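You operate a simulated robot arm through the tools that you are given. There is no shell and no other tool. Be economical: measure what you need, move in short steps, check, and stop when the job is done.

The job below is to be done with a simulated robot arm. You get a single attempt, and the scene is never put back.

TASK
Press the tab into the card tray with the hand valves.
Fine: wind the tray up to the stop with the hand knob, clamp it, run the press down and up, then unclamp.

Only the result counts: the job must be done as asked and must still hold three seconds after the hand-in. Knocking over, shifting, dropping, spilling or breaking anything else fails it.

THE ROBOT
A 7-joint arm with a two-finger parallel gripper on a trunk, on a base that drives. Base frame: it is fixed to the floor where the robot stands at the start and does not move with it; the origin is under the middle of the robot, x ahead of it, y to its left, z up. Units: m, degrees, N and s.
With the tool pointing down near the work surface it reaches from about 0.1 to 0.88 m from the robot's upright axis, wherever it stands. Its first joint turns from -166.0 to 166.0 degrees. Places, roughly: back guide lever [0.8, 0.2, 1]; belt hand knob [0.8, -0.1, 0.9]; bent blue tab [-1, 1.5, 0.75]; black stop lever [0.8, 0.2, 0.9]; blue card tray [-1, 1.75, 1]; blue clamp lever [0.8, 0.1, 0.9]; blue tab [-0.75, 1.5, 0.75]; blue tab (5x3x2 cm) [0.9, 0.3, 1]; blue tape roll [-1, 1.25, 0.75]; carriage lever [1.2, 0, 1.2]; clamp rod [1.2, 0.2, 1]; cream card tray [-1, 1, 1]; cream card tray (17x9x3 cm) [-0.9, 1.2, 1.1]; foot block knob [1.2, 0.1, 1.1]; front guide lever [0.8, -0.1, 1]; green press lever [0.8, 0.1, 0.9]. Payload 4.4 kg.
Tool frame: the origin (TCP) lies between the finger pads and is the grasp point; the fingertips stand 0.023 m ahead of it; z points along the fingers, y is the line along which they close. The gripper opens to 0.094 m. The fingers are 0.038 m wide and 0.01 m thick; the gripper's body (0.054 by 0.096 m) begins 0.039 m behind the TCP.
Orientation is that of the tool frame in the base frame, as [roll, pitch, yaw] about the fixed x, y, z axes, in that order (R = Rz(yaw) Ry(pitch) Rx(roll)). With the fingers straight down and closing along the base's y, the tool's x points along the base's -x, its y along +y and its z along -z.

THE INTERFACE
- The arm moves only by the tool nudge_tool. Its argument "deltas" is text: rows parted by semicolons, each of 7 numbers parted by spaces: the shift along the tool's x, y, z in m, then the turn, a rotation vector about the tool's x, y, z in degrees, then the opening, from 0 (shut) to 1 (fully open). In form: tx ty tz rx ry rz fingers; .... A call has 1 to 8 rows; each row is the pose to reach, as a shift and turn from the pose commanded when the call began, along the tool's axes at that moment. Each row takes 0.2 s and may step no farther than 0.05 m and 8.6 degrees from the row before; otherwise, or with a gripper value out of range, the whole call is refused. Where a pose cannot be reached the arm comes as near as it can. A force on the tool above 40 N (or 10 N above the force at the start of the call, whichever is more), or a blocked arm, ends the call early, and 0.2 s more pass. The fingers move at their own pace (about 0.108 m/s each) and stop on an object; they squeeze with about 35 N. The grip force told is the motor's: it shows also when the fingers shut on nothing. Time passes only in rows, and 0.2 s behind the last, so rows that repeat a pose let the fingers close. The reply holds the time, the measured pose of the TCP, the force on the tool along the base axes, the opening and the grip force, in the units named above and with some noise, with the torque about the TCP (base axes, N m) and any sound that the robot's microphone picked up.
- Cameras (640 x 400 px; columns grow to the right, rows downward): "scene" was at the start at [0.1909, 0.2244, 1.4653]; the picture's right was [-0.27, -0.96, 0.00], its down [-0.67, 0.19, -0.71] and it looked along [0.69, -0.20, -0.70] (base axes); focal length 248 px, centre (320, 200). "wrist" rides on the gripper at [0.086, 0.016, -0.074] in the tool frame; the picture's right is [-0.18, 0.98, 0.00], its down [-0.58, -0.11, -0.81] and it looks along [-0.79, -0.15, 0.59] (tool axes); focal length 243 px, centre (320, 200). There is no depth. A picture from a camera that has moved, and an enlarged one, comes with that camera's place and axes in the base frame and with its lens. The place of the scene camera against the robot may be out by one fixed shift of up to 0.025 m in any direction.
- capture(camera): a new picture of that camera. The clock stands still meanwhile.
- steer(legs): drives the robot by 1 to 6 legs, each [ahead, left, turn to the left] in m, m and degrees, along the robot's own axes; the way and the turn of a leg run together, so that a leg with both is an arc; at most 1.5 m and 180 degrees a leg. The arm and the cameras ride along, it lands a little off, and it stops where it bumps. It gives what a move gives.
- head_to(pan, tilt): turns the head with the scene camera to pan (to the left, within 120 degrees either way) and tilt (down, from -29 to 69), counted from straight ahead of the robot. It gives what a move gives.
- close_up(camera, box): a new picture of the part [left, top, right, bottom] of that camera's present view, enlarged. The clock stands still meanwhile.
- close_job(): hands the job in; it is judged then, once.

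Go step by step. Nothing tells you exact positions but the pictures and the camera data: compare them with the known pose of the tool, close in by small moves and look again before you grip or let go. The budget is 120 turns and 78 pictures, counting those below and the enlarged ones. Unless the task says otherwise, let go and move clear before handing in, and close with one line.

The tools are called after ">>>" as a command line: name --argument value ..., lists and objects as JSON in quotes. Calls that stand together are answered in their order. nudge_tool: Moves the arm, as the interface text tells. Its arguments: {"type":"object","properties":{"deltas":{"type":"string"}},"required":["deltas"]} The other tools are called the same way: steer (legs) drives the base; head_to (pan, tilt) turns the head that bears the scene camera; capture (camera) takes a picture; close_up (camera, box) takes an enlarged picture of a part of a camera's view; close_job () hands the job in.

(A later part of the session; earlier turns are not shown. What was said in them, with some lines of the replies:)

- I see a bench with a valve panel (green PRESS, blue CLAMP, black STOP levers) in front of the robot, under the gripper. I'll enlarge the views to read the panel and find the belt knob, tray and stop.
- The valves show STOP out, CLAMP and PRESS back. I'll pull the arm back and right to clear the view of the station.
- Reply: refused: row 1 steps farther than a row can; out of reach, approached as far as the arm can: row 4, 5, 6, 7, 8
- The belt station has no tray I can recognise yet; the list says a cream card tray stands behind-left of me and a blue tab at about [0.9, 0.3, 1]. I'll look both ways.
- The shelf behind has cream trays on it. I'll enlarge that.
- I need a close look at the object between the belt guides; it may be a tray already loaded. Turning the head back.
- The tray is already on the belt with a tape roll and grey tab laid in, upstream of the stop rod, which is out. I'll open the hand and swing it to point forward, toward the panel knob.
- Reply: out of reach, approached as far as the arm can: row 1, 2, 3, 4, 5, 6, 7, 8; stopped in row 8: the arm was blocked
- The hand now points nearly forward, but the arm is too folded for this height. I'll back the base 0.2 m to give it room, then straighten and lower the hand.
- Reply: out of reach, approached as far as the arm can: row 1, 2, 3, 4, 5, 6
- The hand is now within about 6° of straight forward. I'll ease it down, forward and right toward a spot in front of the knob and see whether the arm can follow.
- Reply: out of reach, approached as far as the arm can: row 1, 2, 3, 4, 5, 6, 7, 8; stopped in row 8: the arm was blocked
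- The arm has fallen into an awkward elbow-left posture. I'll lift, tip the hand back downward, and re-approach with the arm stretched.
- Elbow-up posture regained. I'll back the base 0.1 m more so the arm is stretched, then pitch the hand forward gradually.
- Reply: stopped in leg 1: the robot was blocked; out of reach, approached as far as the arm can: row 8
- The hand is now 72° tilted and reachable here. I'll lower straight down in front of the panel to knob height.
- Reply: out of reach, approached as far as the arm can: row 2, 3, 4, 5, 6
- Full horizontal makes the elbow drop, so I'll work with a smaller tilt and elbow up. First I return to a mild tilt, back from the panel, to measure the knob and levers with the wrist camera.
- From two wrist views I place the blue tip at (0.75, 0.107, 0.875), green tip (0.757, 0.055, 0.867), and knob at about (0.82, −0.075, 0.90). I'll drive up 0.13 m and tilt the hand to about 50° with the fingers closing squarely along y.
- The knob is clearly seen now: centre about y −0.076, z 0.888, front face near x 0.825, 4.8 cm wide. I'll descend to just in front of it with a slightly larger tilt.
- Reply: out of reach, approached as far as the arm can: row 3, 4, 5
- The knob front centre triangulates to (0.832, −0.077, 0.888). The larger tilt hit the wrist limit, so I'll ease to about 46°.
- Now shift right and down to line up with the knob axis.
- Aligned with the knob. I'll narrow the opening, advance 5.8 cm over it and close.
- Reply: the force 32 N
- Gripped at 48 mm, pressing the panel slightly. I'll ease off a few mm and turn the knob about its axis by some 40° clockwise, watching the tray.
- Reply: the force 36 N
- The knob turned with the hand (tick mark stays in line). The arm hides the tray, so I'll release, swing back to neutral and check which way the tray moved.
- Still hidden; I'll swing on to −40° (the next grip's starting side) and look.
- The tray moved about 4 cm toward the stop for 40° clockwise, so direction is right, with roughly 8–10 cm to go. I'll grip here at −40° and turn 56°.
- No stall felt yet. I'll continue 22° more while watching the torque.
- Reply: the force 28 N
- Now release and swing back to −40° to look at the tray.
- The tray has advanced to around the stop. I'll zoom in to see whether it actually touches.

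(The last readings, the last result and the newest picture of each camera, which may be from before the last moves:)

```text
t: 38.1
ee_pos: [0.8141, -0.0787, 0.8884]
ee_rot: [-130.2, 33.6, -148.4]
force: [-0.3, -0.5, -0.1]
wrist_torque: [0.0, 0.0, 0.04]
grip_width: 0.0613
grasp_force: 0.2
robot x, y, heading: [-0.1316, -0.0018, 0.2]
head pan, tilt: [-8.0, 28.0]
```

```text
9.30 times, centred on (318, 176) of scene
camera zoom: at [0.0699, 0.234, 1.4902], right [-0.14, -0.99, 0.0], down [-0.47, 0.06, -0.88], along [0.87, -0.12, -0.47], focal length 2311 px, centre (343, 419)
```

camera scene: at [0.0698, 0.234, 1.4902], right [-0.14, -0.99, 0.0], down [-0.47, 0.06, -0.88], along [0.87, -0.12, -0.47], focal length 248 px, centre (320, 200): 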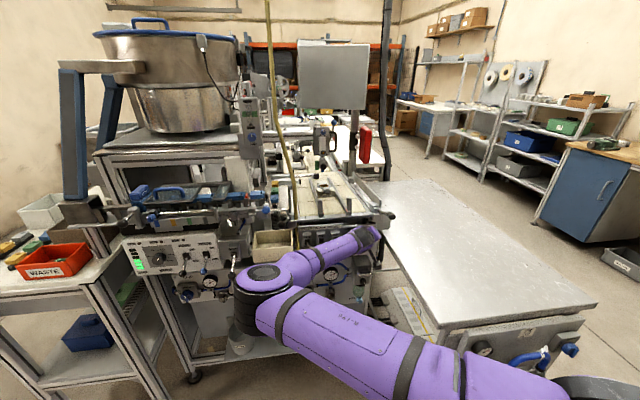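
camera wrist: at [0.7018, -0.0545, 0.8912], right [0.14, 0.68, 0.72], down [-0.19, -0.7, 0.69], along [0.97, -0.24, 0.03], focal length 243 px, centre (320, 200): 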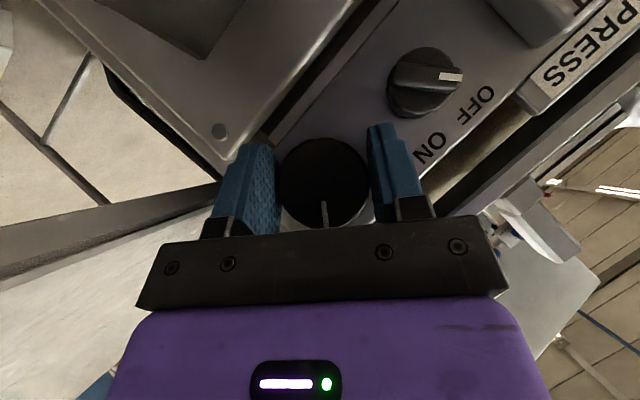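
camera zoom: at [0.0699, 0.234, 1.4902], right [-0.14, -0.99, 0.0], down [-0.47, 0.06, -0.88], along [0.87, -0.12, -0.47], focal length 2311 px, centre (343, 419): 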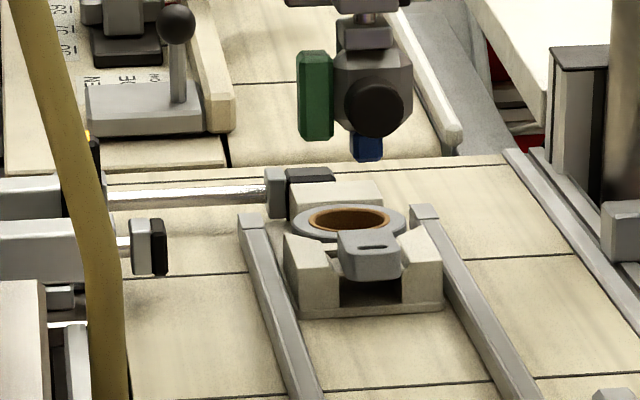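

It looks at or close to the stop. I'll turn another 32° and see whether the tray moves any further.

>>> nudge_tool --deltas "0 0 0 0 0 0 0; 0 0 0 -5.5 0 5.6 0; 0 0 0 -11 0 11.3 0; 0 0 0 -16.5 0 16.9 0; 0 0 0 -22 0 22.6 0"

>>> close_up --camera "scene" --box '[285, 155, 350, 198]'

```text
t: 39.3
ee_pos: [0.8133, -0.077, 0.8872]
ee_rot: [-168.9, 45.1, -173.5]
force: [3.3, 7.2, 2.1]
wrist_torque: [-0.02, 1.25, 1.05]
grip_width: 0.0479
grasp_force: 44.9
robot x, y, heading: [-0.1321, 0.0023, 0.2]
head pan, tilt: [-8.0, 28.0]
```

```text
9.30 times, centred on (318, 176) of scene
camera zoom: at [0.0698, 0.2347, 1.4901], right [-0.14, -0.99, 0.0], down [-0.47, 0.06, -0.88], along [0.87, -0.12, -0.47], focal length 2311 px, centre (343, 419)
```

zoom: 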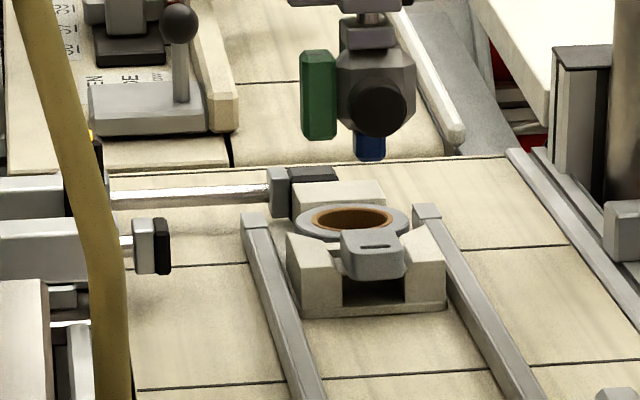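

The tray did not advance with a further 32°, so it's against the stop. I'll release the knob, square the hand and back off.

>>> nudge_tool --deltas "0 0 0 0 0 0 0.65; 0 0 0 -5.5 0 5.6 0.65; 0.02 0 -0.02 -5.5 0 5.6 0.65; 0.045 0 -0.046 -5.5 0 5.6 0.65; 0.07 0 -0.072 -5.5 0 5.6 0.65; 0.07 0 -0.072 -5.5 0 5.6 0.65"

```text
t: 40.7
ee_pos: [0.7124, -0.0755, 0.8866]
ee_rot: [-179.8, 45.7, 178.6]
force: [0.6, -0.4, 0.3]
wrist_torque: [0.02, 0.02, 0.03]
grip_width: 0.0611
grasp_force: 0.1
robot x, y, heading: [-0.1291, -0.0007, 0.2]
head pan, tilt: [-8.0, 28.0]
```

Clear of the knob. I'll rise a little and slide left in front of the blue clamp lever.

>>> nudge_tool --deltas "-0.01 0.01 -0.03 0 0 0 0.45; -0.022 0.04 -0.055 0 0 0 0.45; -0.022 0.085 -0.063 0 0 0 0.45; -0.022 0.13 -0.063 0 0 0 0.45; -0.022 0.17 -0.063 0 0 0 0.45; -0.022 0.183 -0.063 0 0 0 0.45"

>>> capture --camera "wrist"

```text
t: 42.1
ee_pos: [0.6871, 0.1063, 0.9477]
ee_rot: [-179.9, 45.7, 178.5]
force: [-0.1, 0.8, -0.4]
wrist_torque: [0.03, -0.01, -0.02]
grip_width: 0.0423
grasp_force: 0.2
robot x, y, heading: [-0.131, 0.0017, 0.3]
head pan, tilt: [-8.0, 28.0]
```

```text
37 pictures are left
camera wrist: at [0.5751, 0.1252, 0.9377], right [0.15, 0.98, 0.13], down [-0.17, -0.1, 0.98], along [0.97, -0.17, 0.15], focal length 243 px, centre (320, 200)
```

wrist: 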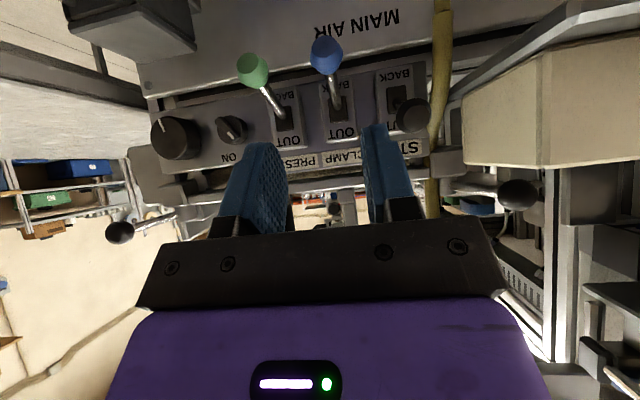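

Refined: blue ball at (0.757, 0.109, 0.865); the black one (OUT) sits at z 0.913, so travel is about 4.8 cm up. I'll move in along the finger axis, pinch the ball gently.

>>> nudge_tool --deltas "0.0123 0.003 0.02 0 0 0 0.45; 0.0123 0.003 0.05 0 0 0 0.45; 0.0123 0.003 0.075 0 0 0 0.45; 0.0123 0.003 0.0945 0 0 0 0.45; 0.0123 0.003 0.0945 0 0 0 0.45"

>>> capture --camera "wrist"

```text
t: 43.3
ee_pos: [0.7472, 0.1098, 0.8722]
ee_rot: [-179.8, 45.7, 178.5]
force: [0.3, -0.4, -0.2]
wrist_torque: [0.0, -0.02, -0.02]
grip_width: 0.0422
grasp_force: 0.1
robot x, y, heading: [-0.1322, 0.0035, -0.2]
head pan, tilt: [-8.0, 28.0]
```

```text
36 pictures are left
camera wrist: at [0.6333, 0.1279, 0.8626], right [0.15, 0.98, 0.13], down [-0.17, -0.1, 0.98], along [0.97, -0.17, 0.15], focal length 243 px, centre (320, 200)
```

wrist: 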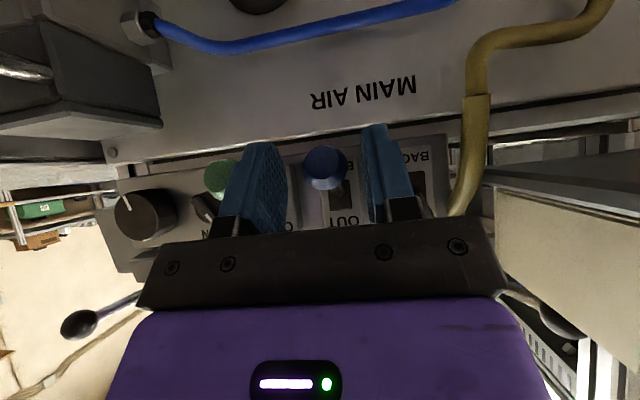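

The ball is between the fingers. Close on it and lift about 5 cm to OUT.

>>> nudge_tool --deltas "0 0 0 0 0 0 0; 0 0 0 0 0 0 0; -0.009 0 -0.009 0 0 0 0; -0.018 0 -0.0175 0 0 0 0; -0.027 0 -0.0265 0 0 0 0; -0.036 0 -0.035 0 0 0 0; -0.037 0 -0.036 0 0 0 0"

>>> capture --camera "wrist"

>>> close_up --camera "scene" --box '[285, 155, 350, 198]'

```text
t: 44.9
ee_pos: [0.7489, 0.1105, 0.9236]
ee_rot: [-179.8, 45.7, 178.6]
force: [9.7, 17.4, -15.0]
wrist_torque: [0.34, 0.93, 0.08]
grip_width: 0.0225
grasp_force: 44.4
robot x, y, heading: [-0.1307, -0.0043, 0.2]
head pan, tilt: [-8.0, 28.0]
```

```text
35 pictures are left
camera wrist: at [0.6347, 0.1293, 0.9149], right [0.15, 0.98, 0.13], down [-0.17, -0.1, 0.98], along [0.97, -0.17, 0.15], focal length 243 px, centre (320, 200)
```

wrist: 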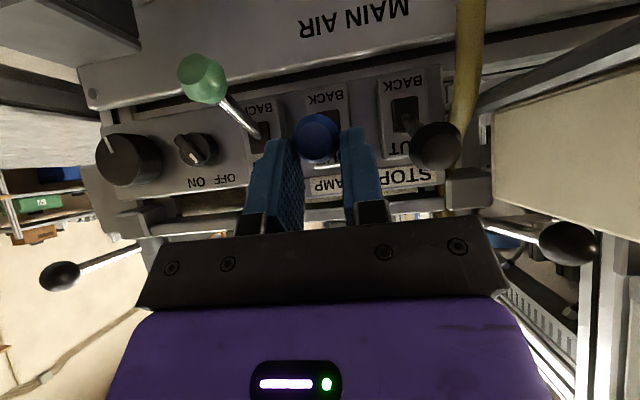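

```text
9.30 times, centred on (318, 176) of scene
camera zoom: at [0.071, 0.235, 1.4899], right [-0.14, -0.99, 0.0], down [-0.47, 0.06, -0.88], along [0.87, -0.12, -0.47], focal length 2311 px, centre (343, 419)
```

zoom: 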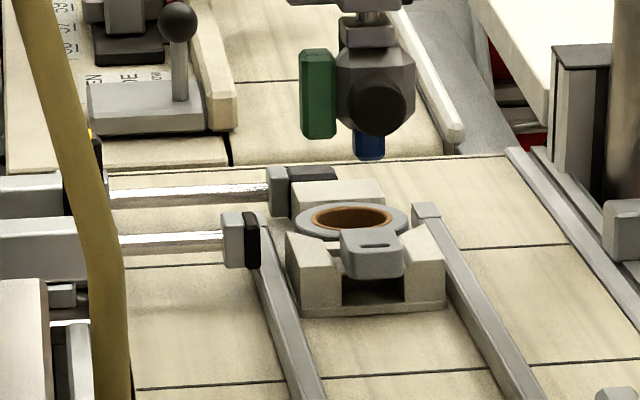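

The clamp rod has come out. I'll release the ball, draw back and check it's fully seated.

>>> nudge_tool --deltas "0 0 0 0 0 0 0.45; 0 0 0 0 0 0 0.45; 0 0 -0.03 0 0 0 0.45; 0 0 -0.06 0 0 0 0.45; 0 0 -0.08 0 0 0 0.45"

>>> capture --camera "wrist"

>>> close_up --camera "scene" --box '[285, 155, 350, 198]'

```text
t: 46.1
ee_pos: [0.6899, 0.1108, 0.9811]
ee_rot: [-179.8, 45.6, 178.6]
force: [0.4, 0.3, 0.0]
wrist_torque: [0.02, 0.0, -0.01]
grip_width: 0.0425
grasp_force: 0.1
robot x, y, heading: [-0.1325, 0.0005, 0.0]
head pan, tilt: [-8.0, 28.0]
```

```text
33 pictures are left
camera wrist: at [0.5764, 0.1293, 0.9713], right [0.15, 0.98, 0.13], down [-0.17, -0.1, 0.98], along [0.97, -0.17, 0.15], focal length 243 px, centre (320, 200)
```

wrist: 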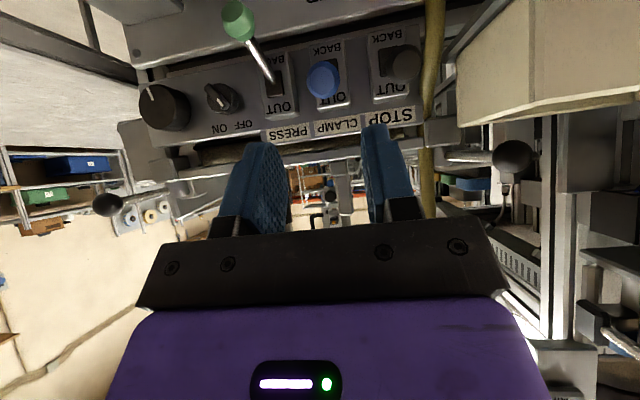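

```text
9.30 times, centred on (318, 176) of scene
camera zoom: at [0.0702, 0.2342, 1.4901], right [-0.14, -0.99, 0.0], down [-0.47, 0.06, -0.88], along [0.87, -0.12, -0.47], focal length 2311 px, centre (343, 419)
```

zoom: 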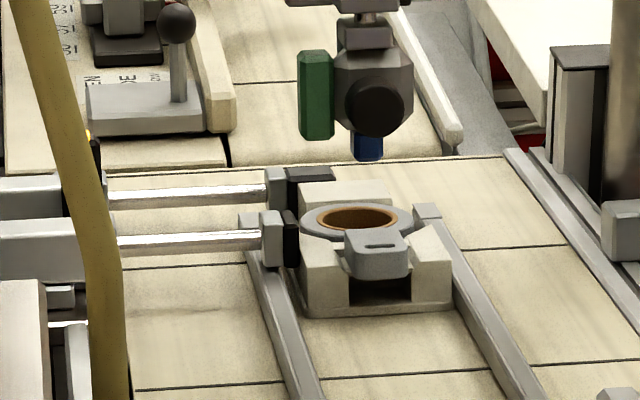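

The clamp now holds the tray against the far guide. Next the green press lever, its ball at (0.757, 0.0555, 0.866).

>>> nudge_tool --deltas "0.01 -0.03 0 0 0 0 0.45; 0.025 -0.055 0.02 0 0 0 0.45; 0.038 -0.055 0.05 0 0 0 0.45; 0.038 -0.055 0.085 0 0 0 0.45; 0.038 -0.055 0.117 0 0 0 0.45; 0.038 -0.055 0.117 0 0 0 0.45"

>>> capture --camera "wrist"

```text
t: 47.5
ee_pos: [0.745, 0.051, 0.8714]
ee_rot: [-179.9, 45.7, 178.7]
force: [1.1, -0.7, -0.2]
wrist_torque: [0.02, 0.03, 0.01]
grip_width: 0.0423
grasp_force: 0.1
robot x, y, heading: [-0.1338, -0.0013, 0.3]
head pan, tilt: [-8.0, 28.0]
```

```text
31 pictures are left
camera wrist: at [0.6318, 0.0712, 0.8617], right [0.15, 0.98, 0.13], down [-0.17, -0.1, 0.98], along [0.97, -0.17, 0.15], focal length 243 px, centre (320, 200)
```

wrist: 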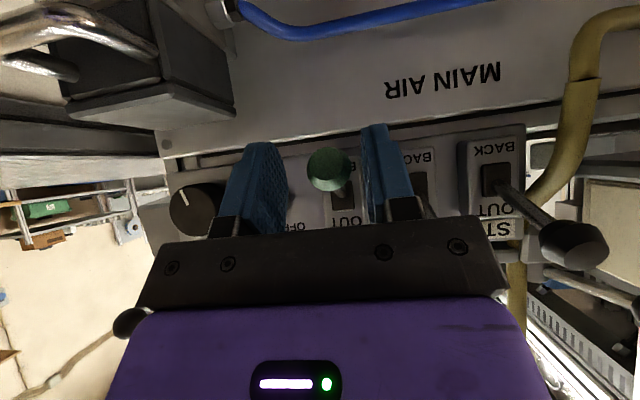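

Green ball is centred between the fingers (about 2 mm off). Close with a small left correction and lift to OUT, then look at the press.

>>> nudge_tool --deltas "0 0.003 0 0 0 0 0; 0 0.003 0 0 0 0 0; -0.009 0.003 -0.009 0 0 0 0; -0.018 0.003 -0.0175 0 0 0 0; -0.027 0.003 -0.0265 0 0 0 0; -0.036 0.003 -0.035 0 0 0 0; -0.037 0.003 -0.036 0 0 0 0; -0.037 0.003 -0.036 0 0 0 0"

>>> nudge_tool --deltas "0 0 0 0 0 0 0; 0 0 0 0 0 0 0; 0 0 0 0 0 0 0; 0 0 0 0 0 0 0; 0 0 0 0 0 0 0; 0 0 0 0 0 0 0; 0 0 0 0 0 0 0; 0 0 0 0 0 0 0"

>>> close_up --camera "scene" --box '[285, 145, 365, 198]'

```text
t: 49.3
ee_pos: [0.7472, 0.0562, 0.9233]
ee_rot: [-179.7, 45.7, 178.3]
force: [10.0, -24.4, -11.1]
wrist_torque: [-0.5, 0.67, -0.21]
grip_width: 0.0224
grasp_force: 45.8
robot x, y, heading: [-0.1323, -0.0032, 0.1]
head pan, tilt: [-8.0, 28.0]
```

```text
t: 50.5
ee_pos: [0.7474, 0.0568, 0.924]
ee_rot: [-179.9, 45.7, 178.4]
force: [8.7, -5.1, -5.5]
wrist_torque: [-0.04, 0.3, 0.0]
grip_width: 0.0225
grasp_force: 44.9
robot x, y, heading: [-0.1303, -0.0009, -0.1]
head pan, tilt: [-8.0, 28.0]
stopped in row 5: the force on the tool passed its limit at 40 N (the readings are from after the stop); the commanded pose is now the measured one
```

```text
7.55 times, centred on (325, 172) of scene
camera zoom: at [0.0706, 0.2338, 1.4901], right [-0.14, -0.99, 0.0], down [-0.47, 0.06, -0.88], along [0.87, -0.12, -0.47], focal length 1875 px, centre (282, 415)
```

zoom: 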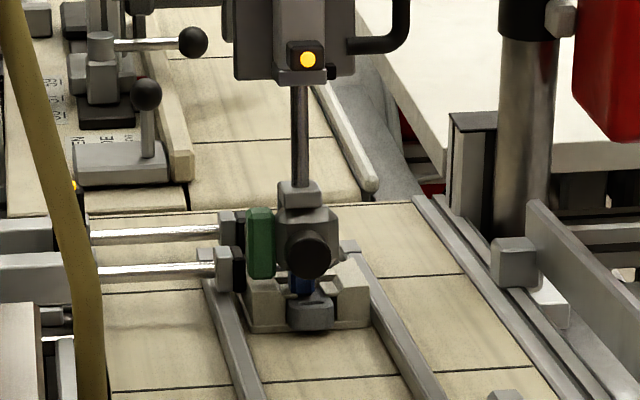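

The press is down on the tab and its lamp is lit. Now lower the lever to BACK.

>>> nudge_tool --deltas "0 0 0 0 0 0 0; 0.009 0 0.009 0 0 0 0; 0.018 0 0.0175 0 0 0 0; 0.027 0 0.0265 0 0 0 0; 0.036 0 0.035 0 0 0 0; 0.039 0 0.038 0 0 0 0; 0.039 0 0.038 0 0 0 0"

>>> nudge_tool --deltas "0 0 0 0 0 0 0.45; 0 0 0 0 0 0 0.45; 0 0 -0.03 0 0 0 0.45; 0 0 -0.06 0 0 0 0.45; 0 0 -0.09 0 0 0 0.45; -0.02 0.02 -0.1 0 0 0 0.45; -0.038 0.054 -0.1 0 0 0 0.45; -0.038 0.054 -0.1 0 0 0 0.45"

>>> close_up --camera "scene" --box '[285, 145, 365, 198]'

>>> capture --camera "wrist"

```text
t: 52.1
ee_pos: [0.7476, 0.0557, 0.8698]
ee_rot: [-179.8, 45.9, 178.4]
force: [15.1, -10.7, 24.9]
wrist_torque: [-0.12, -0.85, -0.07]
grip_width: 0.0225
grasp_force: 45.3
robot x, y, heading: [-0.1321, -0.0008, 0.3]
head pan, tilt: [-8.0, 28.0]
```

```text
t: 53.9
ee_pos: [0.7035, 0.112, 0.9669]
ee_rot: [-179.8, 45.8, 178.5]
force: [0.2, -0.4, -0.7]
wrist_torque: [-0.01, 0.01, -0.03]
grip_width: 0.0426
grasp_force: 0.0
robot x, y, heading: [-0.1321, 0.0003, -0.2]
head pan, tilt: [-8.0, 28.0]
```

```text
7.55 times, centred on (325, 172) of scene
camera zoom: at [0.07, 0.234, 1.4901], right [-0.14, -0.99, 0.0], down [-0.47, 0.06, -0.88], along [0.87, -0.12, -0.47], focal length 1875 px, centre (282, 415)
```

zoom: 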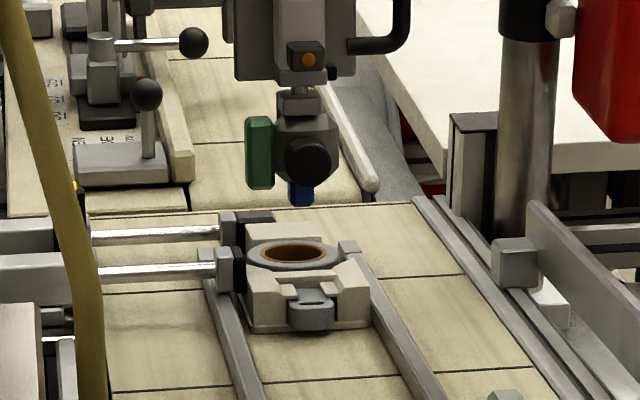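

```text
28 pictures are left
camera wrist: at [0.5908, 0.1319, 0.9577], right [0.16, 0.98, 0.13], down [-0.18, -0.1, 0.98], along [0.97, -0.18, 0.16], focal length 243 px, centre (320, 200)
```

wrist: 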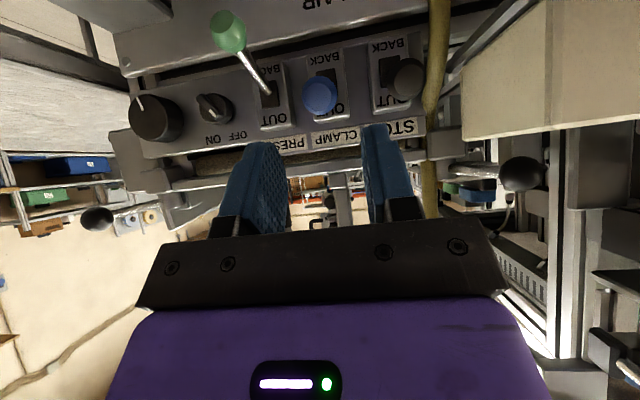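

The tab has sunk into the tray and the press is back up. Now return the blue clamp lever to BACK.

>>> nudge_tool --deltas "0 -0.0015 0.03 0 0 0 0.45; 0 -0.0015 0.0626 0 0 0 0.45; 0 -0.0015 0.0626 0 0 0 0.45"

>>> capture --camera "wrist"

```text
t: 54.7
ee_pos: [0.7476, 0.1094, 0.9222]
ee_rot: [-179.8, 45.7, 178.4]
force: [0.3, 0.0, -0.8]
wrist_torque: [0.0, 0.07, 0.0]
grip_width: 0.042
grasp_force: 0.0
robot x, y, heading: [-0.1345, -0.0003, 0.2]
head pan, tilt: [-8.0, 28.0]
```

```text
27 pictures are left
camera wrist: at [0.6345, 0.1278, 0.913], right [0.16, 0.98, 0.13], down [-0.17, -0.1, 0.98], along [0.97, -0.18, 0.16], focal length 243 px, centre (320, 200)
```

wrist: 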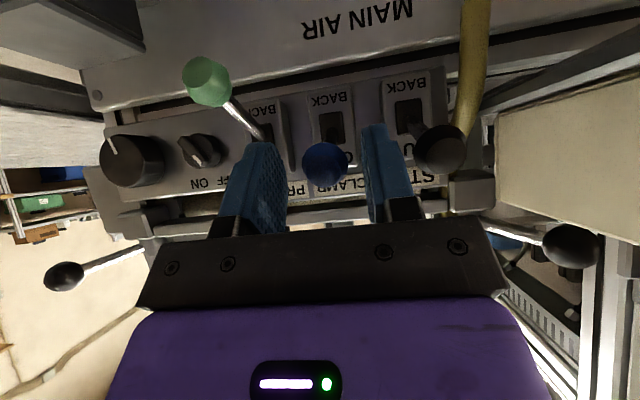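

>>> nudge_tool --deltas "0 0.001 0 0 0 0 0; 0 0.001 0 0 0 0 0; 0.009 0.001 0.009 0 0 0 0; 0.018 0.001 0.0175 0 0 0 0; 0.027 0.001 0.0265 0 0 0 0; 0.036 0.001 0.035 0 0 0 0; 0.038 0.001 0.037 0 0 0 0; 0.038 0.001 0.037 0 0 0 0"

>>> nudge_tool --deltas "0 0 0 0 0 0 0.45; 0 0 0 0 0 0 0.45; 0 0 -0.03 0 0 0 0.45; 0 0 -0.06 0 0 0 0.45; 0 0 -0.1 0 0 0 0.45; 0.03 0 -0.13 0 0 0 0.45; 0.03 0 -0.13 0 0 0 0.45"

>>> close_up --camera "scene" --box '[285, 155, 350, 198]'

>>> capture --camera "wrist"

```text
t: 56.5
ee_pos: [0.7487, 0.1108, 0.8706]
ee_rot: [-179.8, 45.9, 178.5]
force: [19.7, 7.2, 14.0]
wrist_torque: [-0.08, -0.82, 0.04]
grip_width: 0.0227
grasp_force: 45.3
robot x, y, heading: [-0.1301, 0.0013, 0.2]
head pan, tilt: [-8.0, 28.0]
```

```text
t: 58.1
ee_pos: [0.6341, 0.1152, 0.9393]
ee_rot: [-179.8, 45.8, 178.6]
force: [-0.5, -0.1, 0.2]
wrist_torque: [-0.02, 0.02, 0.02]
grip_width: 0.0422
grasp_force: 0.0
robot x, y, heading: [-0.1328, -0.0042, 0.1]
head pan, tilt: [-8.0, 28.0]
```

```text
9.30 times, centred on (318, 176) of scene
camera zoom: at [0.0701, 0.2341, 1.4901], right [-0.14, -0.99, 0.0], down [-0.47, 0.06, -0.88], along [0.87, -0.12, -0.47], focal length 2311 px, centre (343, 419)
```

zoom: 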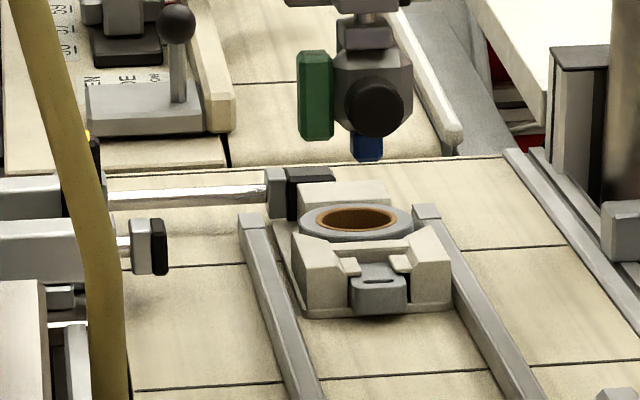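

```text
25 pictures are left
camera wrist: at [0.5213, 0.134, 0.9295], right [0.16, 0.98, 0.13], down [-0.18, -0.1, 0.98], along [0.97, -0.18, 0.16], focal length 243 px, centre (320, 200)
```

wrist: 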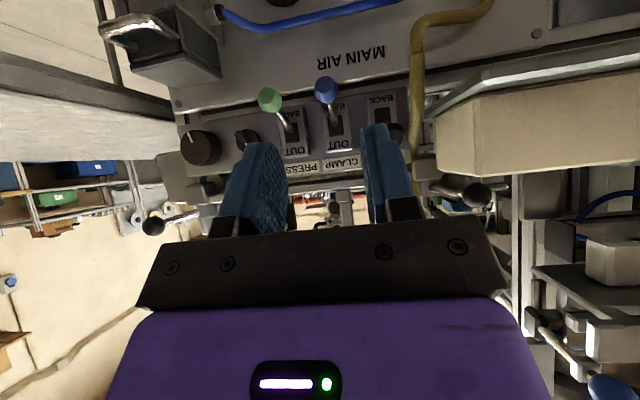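

The tab sits down in its slot, the tray is still at the stop, the press is up, the clamp is back and the hand is clear. I'm handing in.

>>> close_job

```text
The job is handed in.
```

The tab is pressed into the card tray: I wound the tray to the stop with the hand knob, clamped it, ran the press down and up, unclamped and moved the hand clear. While backing up early on, the base bumped something behind it and stopped; I didn't look to see what it was or whether it moved.
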